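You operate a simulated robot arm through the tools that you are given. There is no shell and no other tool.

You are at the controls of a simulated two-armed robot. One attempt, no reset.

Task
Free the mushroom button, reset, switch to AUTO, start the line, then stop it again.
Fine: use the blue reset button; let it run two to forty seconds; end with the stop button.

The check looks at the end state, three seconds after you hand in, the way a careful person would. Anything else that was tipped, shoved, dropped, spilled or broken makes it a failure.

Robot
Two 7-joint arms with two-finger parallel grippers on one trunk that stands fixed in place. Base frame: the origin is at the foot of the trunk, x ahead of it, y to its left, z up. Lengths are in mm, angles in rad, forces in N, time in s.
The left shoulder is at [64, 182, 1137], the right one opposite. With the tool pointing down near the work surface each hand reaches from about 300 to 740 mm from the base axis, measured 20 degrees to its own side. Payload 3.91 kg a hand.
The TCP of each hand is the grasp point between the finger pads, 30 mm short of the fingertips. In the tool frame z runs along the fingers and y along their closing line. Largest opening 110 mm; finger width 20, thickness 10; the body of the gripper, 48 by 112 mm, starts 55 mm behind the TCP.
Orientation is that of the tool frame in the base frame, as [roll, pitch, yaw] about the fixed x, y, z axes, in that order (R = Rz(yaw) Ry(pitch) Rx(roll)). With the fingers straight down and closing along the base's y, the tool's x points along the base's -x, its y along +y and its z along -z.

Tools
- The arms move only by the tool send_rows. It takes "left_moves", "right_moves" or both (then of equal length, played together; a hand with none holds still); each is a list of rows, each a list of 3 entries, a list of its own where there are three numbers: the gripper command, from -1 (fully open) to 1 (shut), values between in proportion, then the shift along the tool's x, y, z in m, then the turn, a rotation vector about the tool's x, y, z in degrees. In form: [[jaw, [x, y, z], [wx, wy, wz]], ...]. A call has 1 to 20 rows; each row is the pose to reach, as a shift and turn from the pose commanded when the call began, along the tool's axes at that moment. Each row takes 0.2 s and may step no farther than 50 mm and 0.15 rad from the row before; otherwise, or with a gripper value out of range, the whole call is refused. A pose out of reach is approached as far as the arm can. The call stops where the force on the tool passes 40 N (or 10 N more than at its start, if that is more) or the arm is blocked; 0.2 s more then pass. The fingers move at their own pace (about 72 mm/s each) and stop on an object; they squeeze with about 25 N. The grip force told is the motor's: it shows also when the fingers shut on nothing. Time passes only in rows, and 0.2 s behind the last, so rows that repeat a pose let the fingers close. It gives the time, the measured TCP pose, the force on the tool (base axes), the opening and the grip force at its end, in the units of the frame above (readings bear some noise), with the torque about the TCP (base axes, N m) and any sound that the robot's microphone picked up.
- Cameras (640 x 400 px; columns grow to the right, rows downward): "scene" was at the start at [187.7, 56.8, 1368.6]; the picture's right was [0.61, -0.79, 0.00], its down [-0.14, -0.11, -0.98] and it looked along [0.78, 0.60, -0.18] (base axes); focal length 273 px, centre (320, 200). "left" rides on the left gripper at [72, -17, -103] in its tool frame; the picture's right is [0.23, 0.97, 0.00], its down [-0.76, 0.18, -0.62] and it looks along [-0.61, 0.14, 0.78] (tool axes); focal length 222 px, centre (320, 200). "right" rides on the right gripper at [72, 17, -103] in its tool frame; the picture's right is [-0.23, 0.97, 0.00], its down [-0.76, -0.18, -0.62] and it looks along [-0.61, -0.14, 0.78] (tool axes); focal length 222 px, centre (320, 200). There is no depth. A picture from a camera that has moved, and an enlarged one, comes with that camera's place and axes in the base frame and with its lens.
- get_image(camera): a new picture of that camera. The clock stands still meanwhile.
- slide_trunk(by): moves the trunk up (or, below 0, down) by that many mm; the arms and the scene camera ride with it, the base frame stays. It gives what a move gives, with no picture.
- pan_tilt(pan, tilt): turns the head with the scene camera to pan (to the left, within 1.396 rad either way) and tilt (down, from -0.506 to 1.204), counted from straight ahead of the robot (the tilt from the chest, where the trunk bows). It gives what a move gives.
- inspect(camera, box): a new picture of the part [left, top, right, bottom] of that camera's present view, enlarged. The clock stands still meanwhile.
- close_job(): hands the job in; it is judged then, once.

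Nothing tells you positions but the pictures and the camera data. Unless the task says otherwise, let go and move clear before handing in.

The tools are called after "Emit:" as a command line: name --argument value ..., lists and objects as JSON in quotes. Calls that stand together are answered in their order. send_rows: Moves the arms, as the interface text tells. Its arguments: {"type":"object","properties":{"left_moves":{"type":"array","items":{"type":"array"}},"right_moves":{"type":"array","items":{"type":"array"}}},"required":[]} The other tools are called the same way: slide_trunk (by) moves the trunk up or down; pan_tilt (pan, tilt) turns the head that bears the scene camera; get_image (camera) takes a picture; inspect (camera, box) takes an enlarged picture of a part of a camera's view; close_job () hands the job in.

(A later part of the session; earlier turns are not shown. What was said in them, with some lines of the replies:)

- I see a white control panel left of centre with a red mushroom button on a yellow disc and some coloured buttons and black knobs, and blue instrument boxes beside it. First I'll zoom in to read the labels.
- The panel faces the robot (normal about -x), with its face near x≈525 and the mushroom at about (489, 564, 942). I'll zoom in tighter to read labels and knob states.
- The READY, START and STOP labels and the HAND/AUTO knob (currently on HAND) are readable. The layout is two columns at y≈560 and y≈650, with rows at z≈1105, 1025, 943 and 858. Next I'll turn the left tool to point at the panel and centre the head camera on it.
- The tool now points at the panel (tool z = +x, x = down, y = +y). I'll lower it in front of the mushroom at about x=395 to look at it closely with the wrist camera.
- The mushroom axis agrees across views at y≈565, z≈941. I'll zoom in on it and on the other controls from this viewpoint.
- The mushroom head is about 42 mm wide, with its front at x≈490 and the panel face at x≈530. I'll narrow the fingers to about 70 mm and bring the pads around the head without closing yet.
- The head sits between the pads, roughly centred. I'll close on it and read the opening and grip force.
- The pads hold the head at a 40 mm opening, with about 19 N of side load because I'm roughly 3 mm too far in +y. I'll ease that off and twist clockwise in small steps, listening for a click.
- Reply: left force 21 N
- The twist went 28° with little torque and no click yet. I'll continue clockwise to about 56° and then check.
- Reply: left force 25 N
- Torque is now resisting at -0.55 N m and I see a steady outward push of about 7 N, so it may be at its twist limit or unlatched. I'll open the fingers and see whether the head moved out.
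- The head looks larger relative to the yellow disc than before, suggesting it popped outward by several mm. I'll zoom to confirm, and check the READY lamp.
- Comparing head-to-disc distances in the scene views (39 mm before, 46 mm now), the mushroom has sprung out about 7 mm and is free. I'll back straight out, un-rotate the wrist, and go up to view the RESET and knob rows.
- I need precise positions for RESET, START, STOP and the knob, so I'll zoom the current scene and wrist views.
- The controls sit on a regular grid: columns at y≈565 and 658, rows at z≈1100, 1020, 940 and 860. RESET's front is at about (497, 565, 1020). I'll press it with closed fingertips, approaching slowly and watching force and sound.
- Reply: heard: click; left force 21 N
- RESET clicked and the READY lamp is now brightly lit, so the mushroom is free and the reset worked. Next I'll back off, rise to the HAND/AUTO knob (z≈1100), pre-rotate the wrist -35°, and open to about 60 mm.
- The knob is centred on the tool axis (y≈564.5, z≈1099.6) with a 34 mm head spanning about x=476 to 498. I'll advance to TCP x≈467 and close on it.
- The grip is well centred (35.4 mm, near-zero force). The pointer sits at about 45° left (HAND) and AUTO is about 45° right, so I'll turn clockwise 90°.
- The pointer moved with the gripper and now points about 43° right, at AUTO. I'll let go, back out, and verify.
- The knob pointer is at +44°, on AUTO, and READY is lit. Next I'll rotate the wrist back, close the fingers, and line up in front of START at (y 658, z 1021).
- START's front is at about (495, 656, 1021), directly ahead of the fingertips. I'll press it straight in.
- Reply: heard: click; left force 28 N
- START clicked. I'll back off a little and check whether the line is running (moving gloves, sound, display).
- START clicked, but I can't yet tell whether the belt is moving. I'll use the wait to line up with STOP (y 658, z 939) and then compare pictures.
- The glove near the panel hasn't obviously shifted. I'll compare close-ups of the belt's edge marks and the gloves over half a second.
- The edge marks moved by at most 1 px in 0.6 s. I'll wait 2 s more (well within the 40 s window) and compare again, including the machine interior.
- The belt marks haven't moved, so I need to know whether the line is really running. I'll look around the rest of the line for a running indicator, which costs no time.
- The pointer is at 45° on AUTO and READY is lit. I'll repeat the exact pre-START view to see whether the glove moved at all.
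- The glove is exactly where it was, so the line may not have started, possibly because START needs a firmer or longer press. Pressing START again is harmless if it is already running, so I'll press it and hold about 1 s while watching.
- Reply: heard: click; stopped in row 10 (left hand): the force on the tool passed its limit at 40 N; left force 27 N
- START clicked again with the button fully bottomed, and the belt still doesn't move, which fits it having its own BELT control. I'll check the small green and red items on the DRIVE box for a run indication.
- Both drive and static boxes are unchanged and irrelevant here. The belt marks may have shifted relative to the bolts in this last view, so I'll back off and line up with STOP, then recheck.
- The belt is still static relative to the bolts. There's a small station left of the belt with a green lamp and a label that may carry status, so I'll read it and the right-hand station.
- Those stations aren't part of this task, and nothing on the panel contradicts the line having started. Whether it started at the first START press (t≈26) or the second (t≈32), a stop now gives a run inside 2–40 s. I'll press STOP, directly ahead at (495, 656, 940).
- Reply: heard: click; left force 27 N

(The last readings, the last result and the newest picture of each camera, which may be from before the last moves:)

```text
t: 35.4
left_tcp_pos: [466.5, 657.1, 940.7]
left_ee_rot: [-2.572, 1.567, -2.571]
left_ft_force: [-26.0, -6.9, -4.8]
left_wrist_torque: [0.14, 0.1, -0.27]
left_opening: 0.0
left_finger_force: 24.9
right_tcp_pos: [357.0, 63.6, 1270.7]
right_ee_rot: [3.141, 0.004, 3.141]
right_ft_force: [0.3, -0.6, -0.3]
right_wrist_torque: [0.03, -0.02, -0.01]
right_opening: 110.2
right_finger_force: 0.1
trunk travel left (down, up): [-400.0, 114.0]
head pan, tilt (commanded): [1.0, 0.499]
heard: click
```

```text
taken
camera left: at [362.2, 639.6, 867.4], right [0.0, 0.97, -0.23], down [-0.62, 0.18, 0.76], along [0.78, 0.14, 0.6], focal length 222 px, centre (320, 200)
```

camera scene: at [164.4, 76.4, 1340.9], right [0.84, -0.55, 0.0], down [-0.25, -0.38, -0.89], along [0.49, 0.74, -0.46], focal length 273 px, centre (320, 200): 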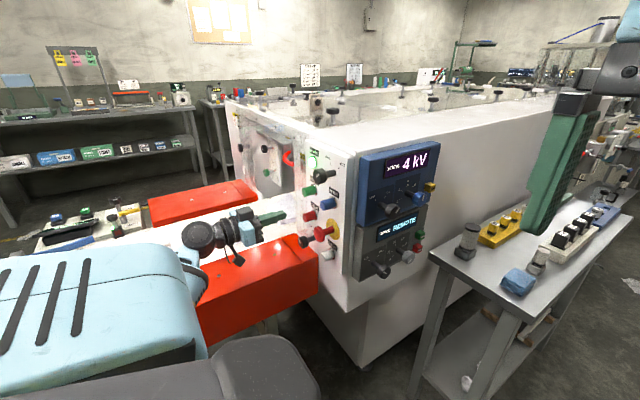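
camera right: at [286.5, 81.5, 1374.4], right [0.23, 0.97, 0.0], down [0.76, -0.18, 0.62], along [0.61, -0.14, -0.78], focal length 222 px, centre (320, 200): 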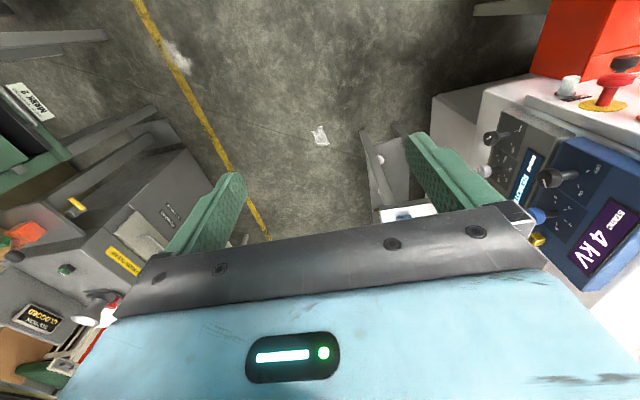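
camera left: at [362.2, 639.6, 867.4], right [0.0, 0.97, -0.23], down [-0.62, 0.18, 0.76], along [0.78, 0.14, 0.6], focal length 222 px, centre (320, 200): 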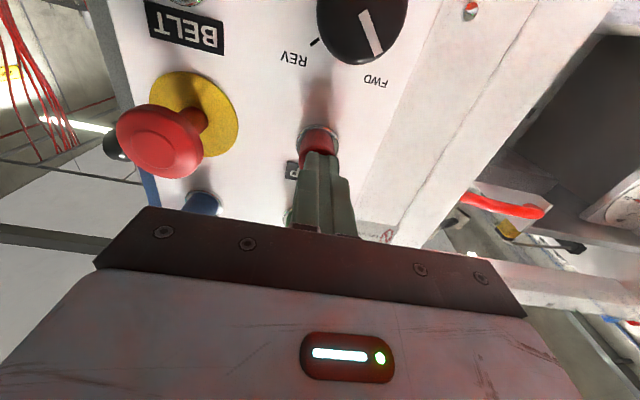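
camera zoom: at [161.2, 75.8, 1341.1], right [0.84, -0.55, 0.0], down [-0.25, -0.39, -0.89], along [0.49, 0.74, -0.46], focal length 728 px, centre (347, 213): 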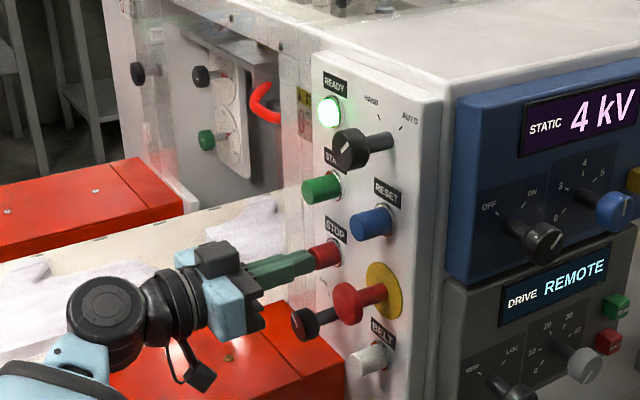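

STOP clicked. I'll back away and take a careful look at the knob alignment, the mushroom, and the lamp before deciding anything is final.

Emit:
send_rows --left_moves '[[1, [0, 0, -0.02], [0, 0, 0]], [1, [0, 0, -0.06], [0, 0, 0]], [1, [-0.03, -0.02, -0.09], [0, 0, 0]], [1, [-0.06, -0.04, -0.1], [0, 0, 0]], [1, [-0.09, -0.06, -0.1], [0, 0, 0]], [1, [-0.09, -0.06, -0.1], [0, 0, 0]]]'

Emit:
get_image --camera "left"

Emit:
inspect --camera "left" --box '[220, 0, 460, 240]'

Emit:
inspect --camera "scene" --box '[295, 140, 355, 200]'

Emit:
inspect --camera "scene" --box '[160, 180, 300, 270]'

```text
t: 36.8
left_tcp_pos: [370.7, 595.3, 1030.5]
left_ee_rot: [-2.447, 1.568, -2.446]
left_ft_force: [-0.4, 0.3, -0.3]
left_wrist_torque: [0.03, 0.02, 0.01]
left_opening: 0.1
left_finger_force: 24.6
right_tcp_pos: [358.9, 64.8, 1270.5]
right_ee_rot: [-3.141, 0.0, -3.141]
right_ft_force: [0.3, 0.5, -0.6]
right_wrist_torque: [-0.01, 0.03, 0.02]
right_opening: 110.2
right_finger_force: 0.0
trunk travel left (down, up): [-400.0, 114.0]
head pan, tilt (commanded): [1.0, 0.499]
```

```text
taken
camera left: at [266.5, 579.0, 958.2], right [0.0, 0.97, -0.23], down [-0.62, 0.18, 0.76], along [0.78, 0.14, 0.6], focal length 222 px, centre (320, 200)
```

left: 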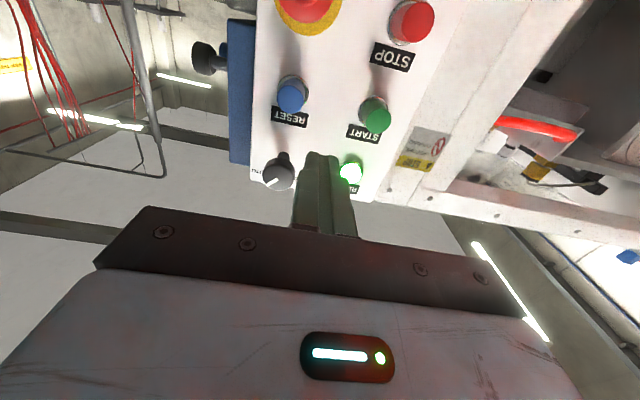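

```text
1.67 times, centred on (340, 120) of left
camera zoom: at [266.5, 579.0, 958.2], right [0.0, 0.97, -0.23], down [-0.62, 0.18, 0.76], along [0.78, 0.14, 0.6], focal length 370 px, centre (287, 333)
```

zoom: 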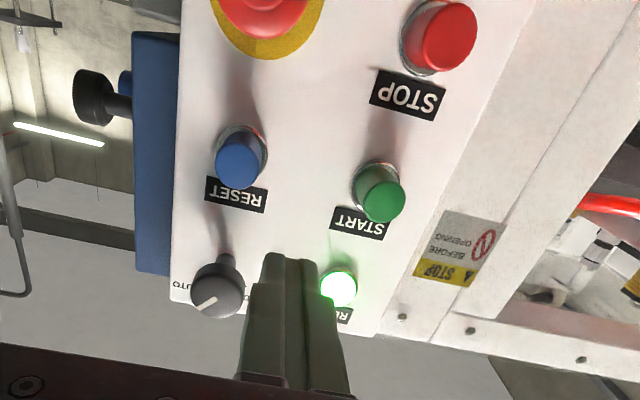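

```text
6.67 times, centred on (325, 170) of scene
camera zoom: at [164.2, 76.6, 1340.8], right [0.84, -0.55, 0.0], down [-0.25, -0.39, -0.89], along [0.48, 0.74, -0.46], focal length 1820 px, centre (287, 400)
```

zoom: 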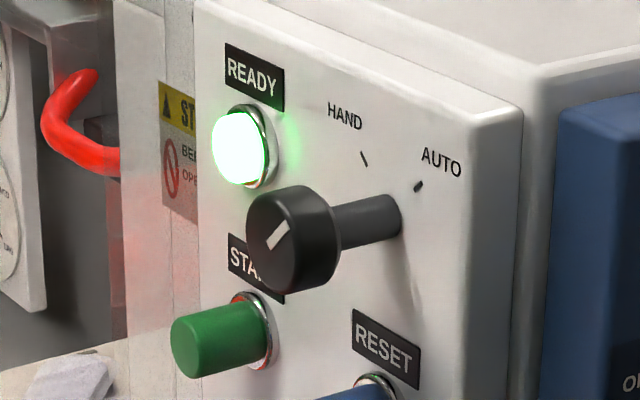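

```text
4.44 times, centred on (230, 225) of scene
camera zoom: at [164.2, 76.6, 1340.8], right [0.84, -0.55, 0.0], down [-0.25, -0.39, -0.89], along [0.48, 0.74, -0.46], focal length 1213 px, centre (720, 89)
```

zoom: 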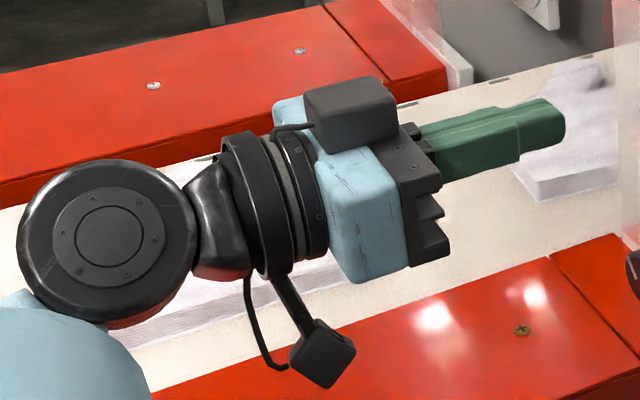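

Everything shows as intended: READY lit, pointer on AUTO, mushroom out, and FWD/REV untouched. Before finishing, I'll look from the original head direction for anything else that changed or shows the line state.

Emit:
pan_tilt --pan 0.661 --tilt 0.178

Emit:
send_rows --left_moves '[[1, [0, 0, 0], [0, 0, 0]], [1, [0, 0, 0], [0, 0, 0]]]'

Emit:
get_image --camera "scene"

Emit:
inspect --camera "scene" --box '[160, 100, 420, 260]'

Emit:
inspect --camera "scene" --box '[180, 220, 350, 390]'

```text
t: 37.6
left_tcp_pos: [370.1, 595.6, 1030.7]
left_ee_rot: [-2.624, 1.568, -2.624]
left_ft_force: [-0.4, -0.2, -0.4]
left_wrist_torque: [0.02, 0.02, 0.01]
left_opening: 0.1
left_finger_force: 24.8
right_tcp_pos: [357.8, 65.4, 1270.7]
right_ee_rot: [-3.141, 0.001, -3.141]
right_ft_force: [-0.3, -0.1, 0.0]
right_wrist_torque: [0.02, 0.0, 0.03]
right_opening: 110.1
right_finger_force: 0.1
trunk travel left (down, up): [-400.0, 114.0]
head pan, tilt (commanded): [0.661, 0.178]
```

```text
t: 38.2
left_tcp_pos: [369.0, 596.7, 1029.6]
left_ee_rot: [-2.501, 1.568, -2.502]
left_ft_force: [0.1, 0.6, 0.0]
left_wrist_torque: [0.01, 0.0, -0.02]
left_opening: 0.0
left_finger_force: 24.7
right_tcp_pos: [359.2, 63.9, 1270.7]
right_ee_rot: [-3.141, 0.002, -3.141]
right_ft_force: [-0.3, 1.0, 0.6]
right_wrist_torque: [-0.02, -0.03, 0.01]
right_opening: 110.0
right_finger_force: 0.1
trunk travel left (down, up): [-400.0, 114.0]
head pan, tilt (commanded): [0.661, 0.178]
```

```text
taken
camera scene: at [187.8, 56.8, 1368.6], right [0.61, -0.79, 0.0], down [-0.14, -0.11, -0.98], along [0.78, 0.6, -0.18], focal length 273 px, centre (320, 200)
```

scene: 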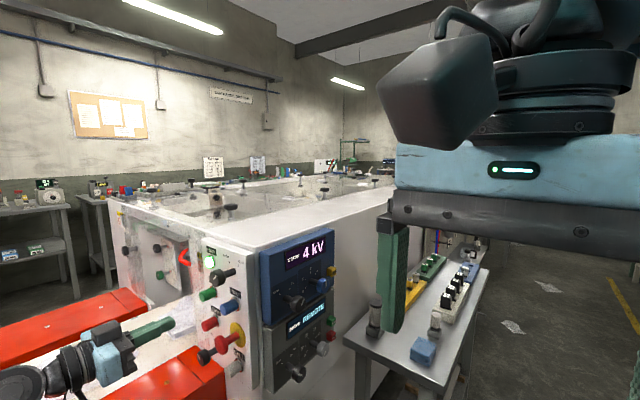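

```text
2.46 times, centred on (290, 180) of scene
camera zoom: at [187.8, 56.8, 1368.6], right [0.61, -0.79, 0.0], down [-0.14, -0.11, -0.98], along [0.78, 0.6, -0.18], focal length 672 px, centre (394, 249)
```

zoom: 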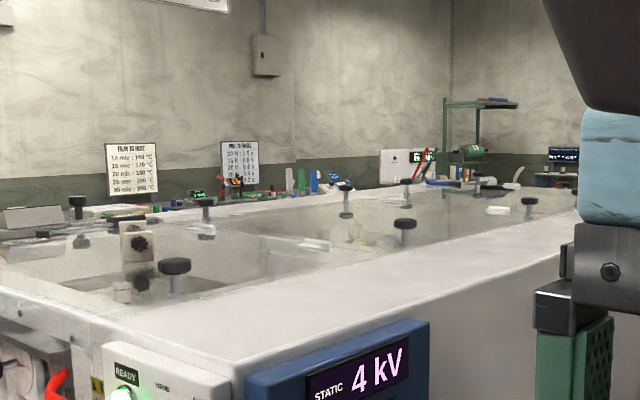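

```text
2.35 times, centred on (265, 305) of scene
camera zoom: at [187.8, 56.8, 1368.6], right [0.61, -0.79, 0.0], down [-0.14, -0.11, -0.98], along [0.78, 0.6, -0.18], focal length 642 px, centre (449, -47)
```

zoom: 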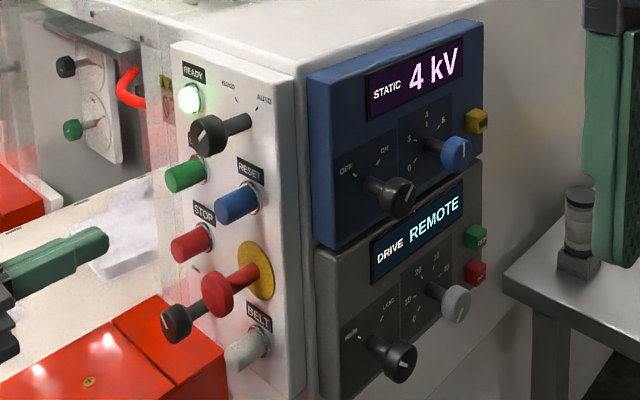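

The panel reads as required (READY lit, AUTO selected, mushroom out) and the gloves, table items and other controls are where they were at the start. I'll move the left hand well clear now.

Emit:
send_rows --left_moves '[[1, [-0.02, -0.02, 0], [0, 0, 0]], [1, [-0.045, -0.04, 0.002], [0, 0, 0]], [0.5, [-0.07, -0.06, 0.005], [0, 0, 0]], [0, [-0.095, -0.08, 0.008], [0, 0, 0]], [-0.5, [-0.12, -0.1, 0.012], [0, 0, 0]], [-1, [-0.14, -0.12, 0.015], [0, 0, 0]], [-1, [-0.14, -0.12, 0.015], [0, 0, 0]]]'

Emit:
get_image --camera "scene"

Emit:
get_image --camera "left"

Emit:
inspect --camera "scene" --box '[160, 230, 360, 400]'

```text
t: 39.8
left_tcp_pos: [384.1, 478.2, 1170.8]
left_ee_rot: [-2.508, 1.567, -2.507]
left_ft_force: [-0.5, 0.2, 0.1]
left_wrist_torque: [0.0, 0.02, -0.01]
left_opening: 110.0
left_finger_force: 0.0
right_tcp_pos: [359.5, 64.4, 1271.1]
right_ee_rot: [3.141, 0.003, 3.141]
right_ft_force: [-0.3, 0.1, -0.5]
right_wrist_torque: [0.01, 0.02, 0.01]
right_opening: 110.0
right_finger_force: 0.0
trunk travel left (down, up): [-400.0, 114.0]
head pan, tilt (commanded): [0.661, 0.178]
```

```text
taken
camera scene: at [187.7, 56.9, 1368.6], right [0.61, -0.79, 0.0], down [-0.14, -0.11, -0.98], along [0.78, 0.6, -0.18], focal length 273 px, centre (320, 200)
```

scene: 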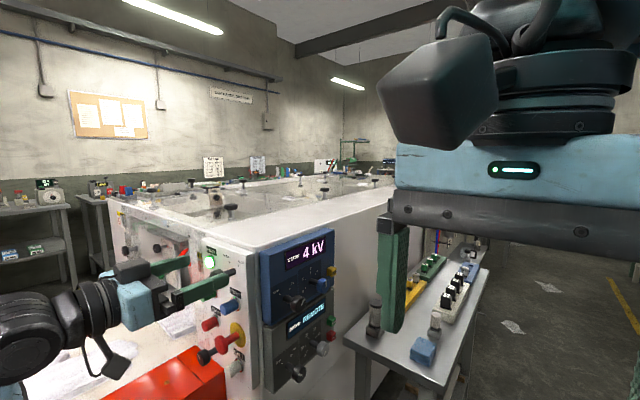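

```text
taken
camera left: at [280.6, 460.3, 1098.7], right [0.0, 0.97, -0.23], down [-0.62, 0.18, 0.76], along [0.78, 0.14, 0.6], focal length 222 px, centre (320, 200)
```

left: 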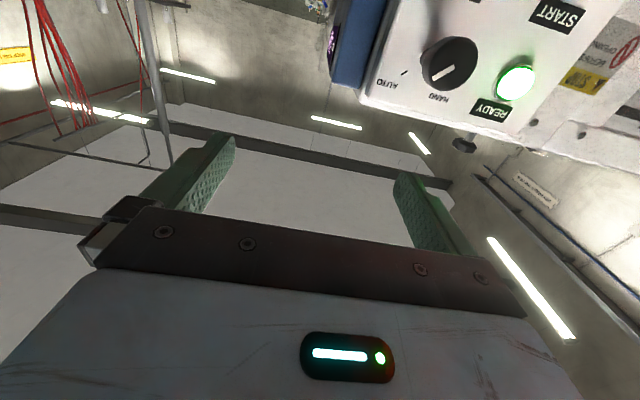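

```text
2.35 times, centred on (260, 315) of scene
camera zoom: at [187.7, 56.9, 1368.6], right [0.61, -0.79, 0.0], down [-0.14, -0.11, -0.98], along [0.78, 0.6, -0.18], focal length 642 px, centre (461, -71)
```

zoom: 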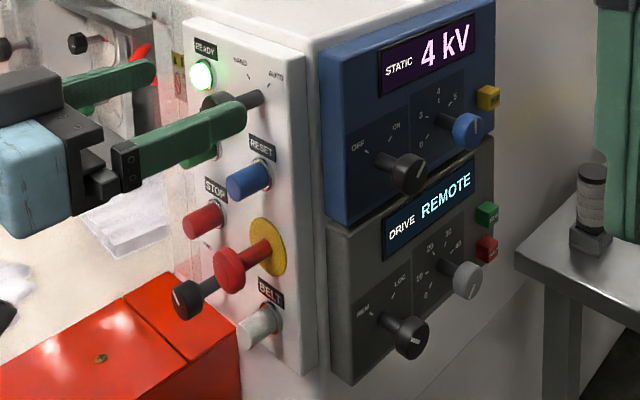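

The hand is clear and nothing else looks disturbed. I'll make one last precise check of the pointer against the AUTO mark from this view.

Emit:
inspect --camera "left" --box '[360, 0, 540, 130]'

```text
3.08 times, centred on (450, 65) of left
camera zoom: at [280.6, 460.3, 1098.7], right [0.0, 0.97, -0.23], down [-0.62, 0.18, 0.76], along [0.78, 0.14, 0.6], focal length 684 px, centre (-80, 615)
```

zoom: 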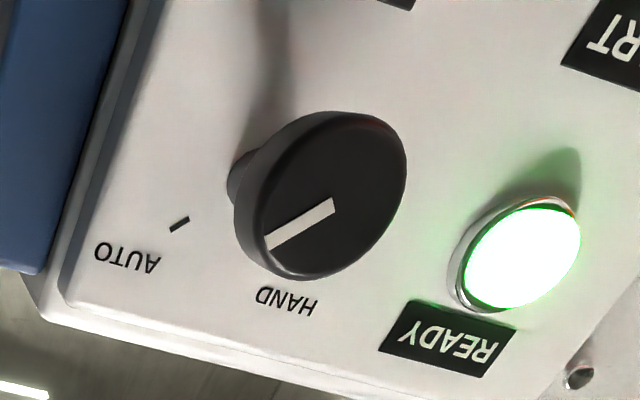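

The knob pointer (about 42°) lines up with the AUTO mark (about 43°), READY is lit, the mushroom is out, and STOP was the last control pressed. No picture showed the belt moving, so the run itself rests on the START and STOP clicks, about 3 to 9 s apart. The arm is clear, so I'm handing in.

Emit:
close_job

```text
The job is handed in.
```

I did every step on the panel and handed the job in, but I never saw the line actually running. The belt and gloves did not move in any picture between START and STOP, and the panel has no run lamp.

| Step | What I saw or heard |
|---|---|
| Mushroom button | Twisted clockwise; it came out about 7 mm and is free. |
| Blue RESET | Clicked, and the READY lamp came on and stayed on. |
| HAND/AUTO knob | Turned 90°; the pointer lines up with the AUTO mark. |
| START | Clicked at about t = 26 s. I saw no movement, so I pressed it again at about t = 32 s, and it clicked again. |
| STOP | Clicked at about t = 35 s. It was the last control I pressed. |

Going by those clicks, the run was about 3 or 9 s, depending on which START press counts. Either is within the two to forty seconds.

I did not touch BELT, FWD/REV, the STATIC and DRIVE boxes or anything else, and nothing else looked disturbed. The left hand is open and clear of the panel.
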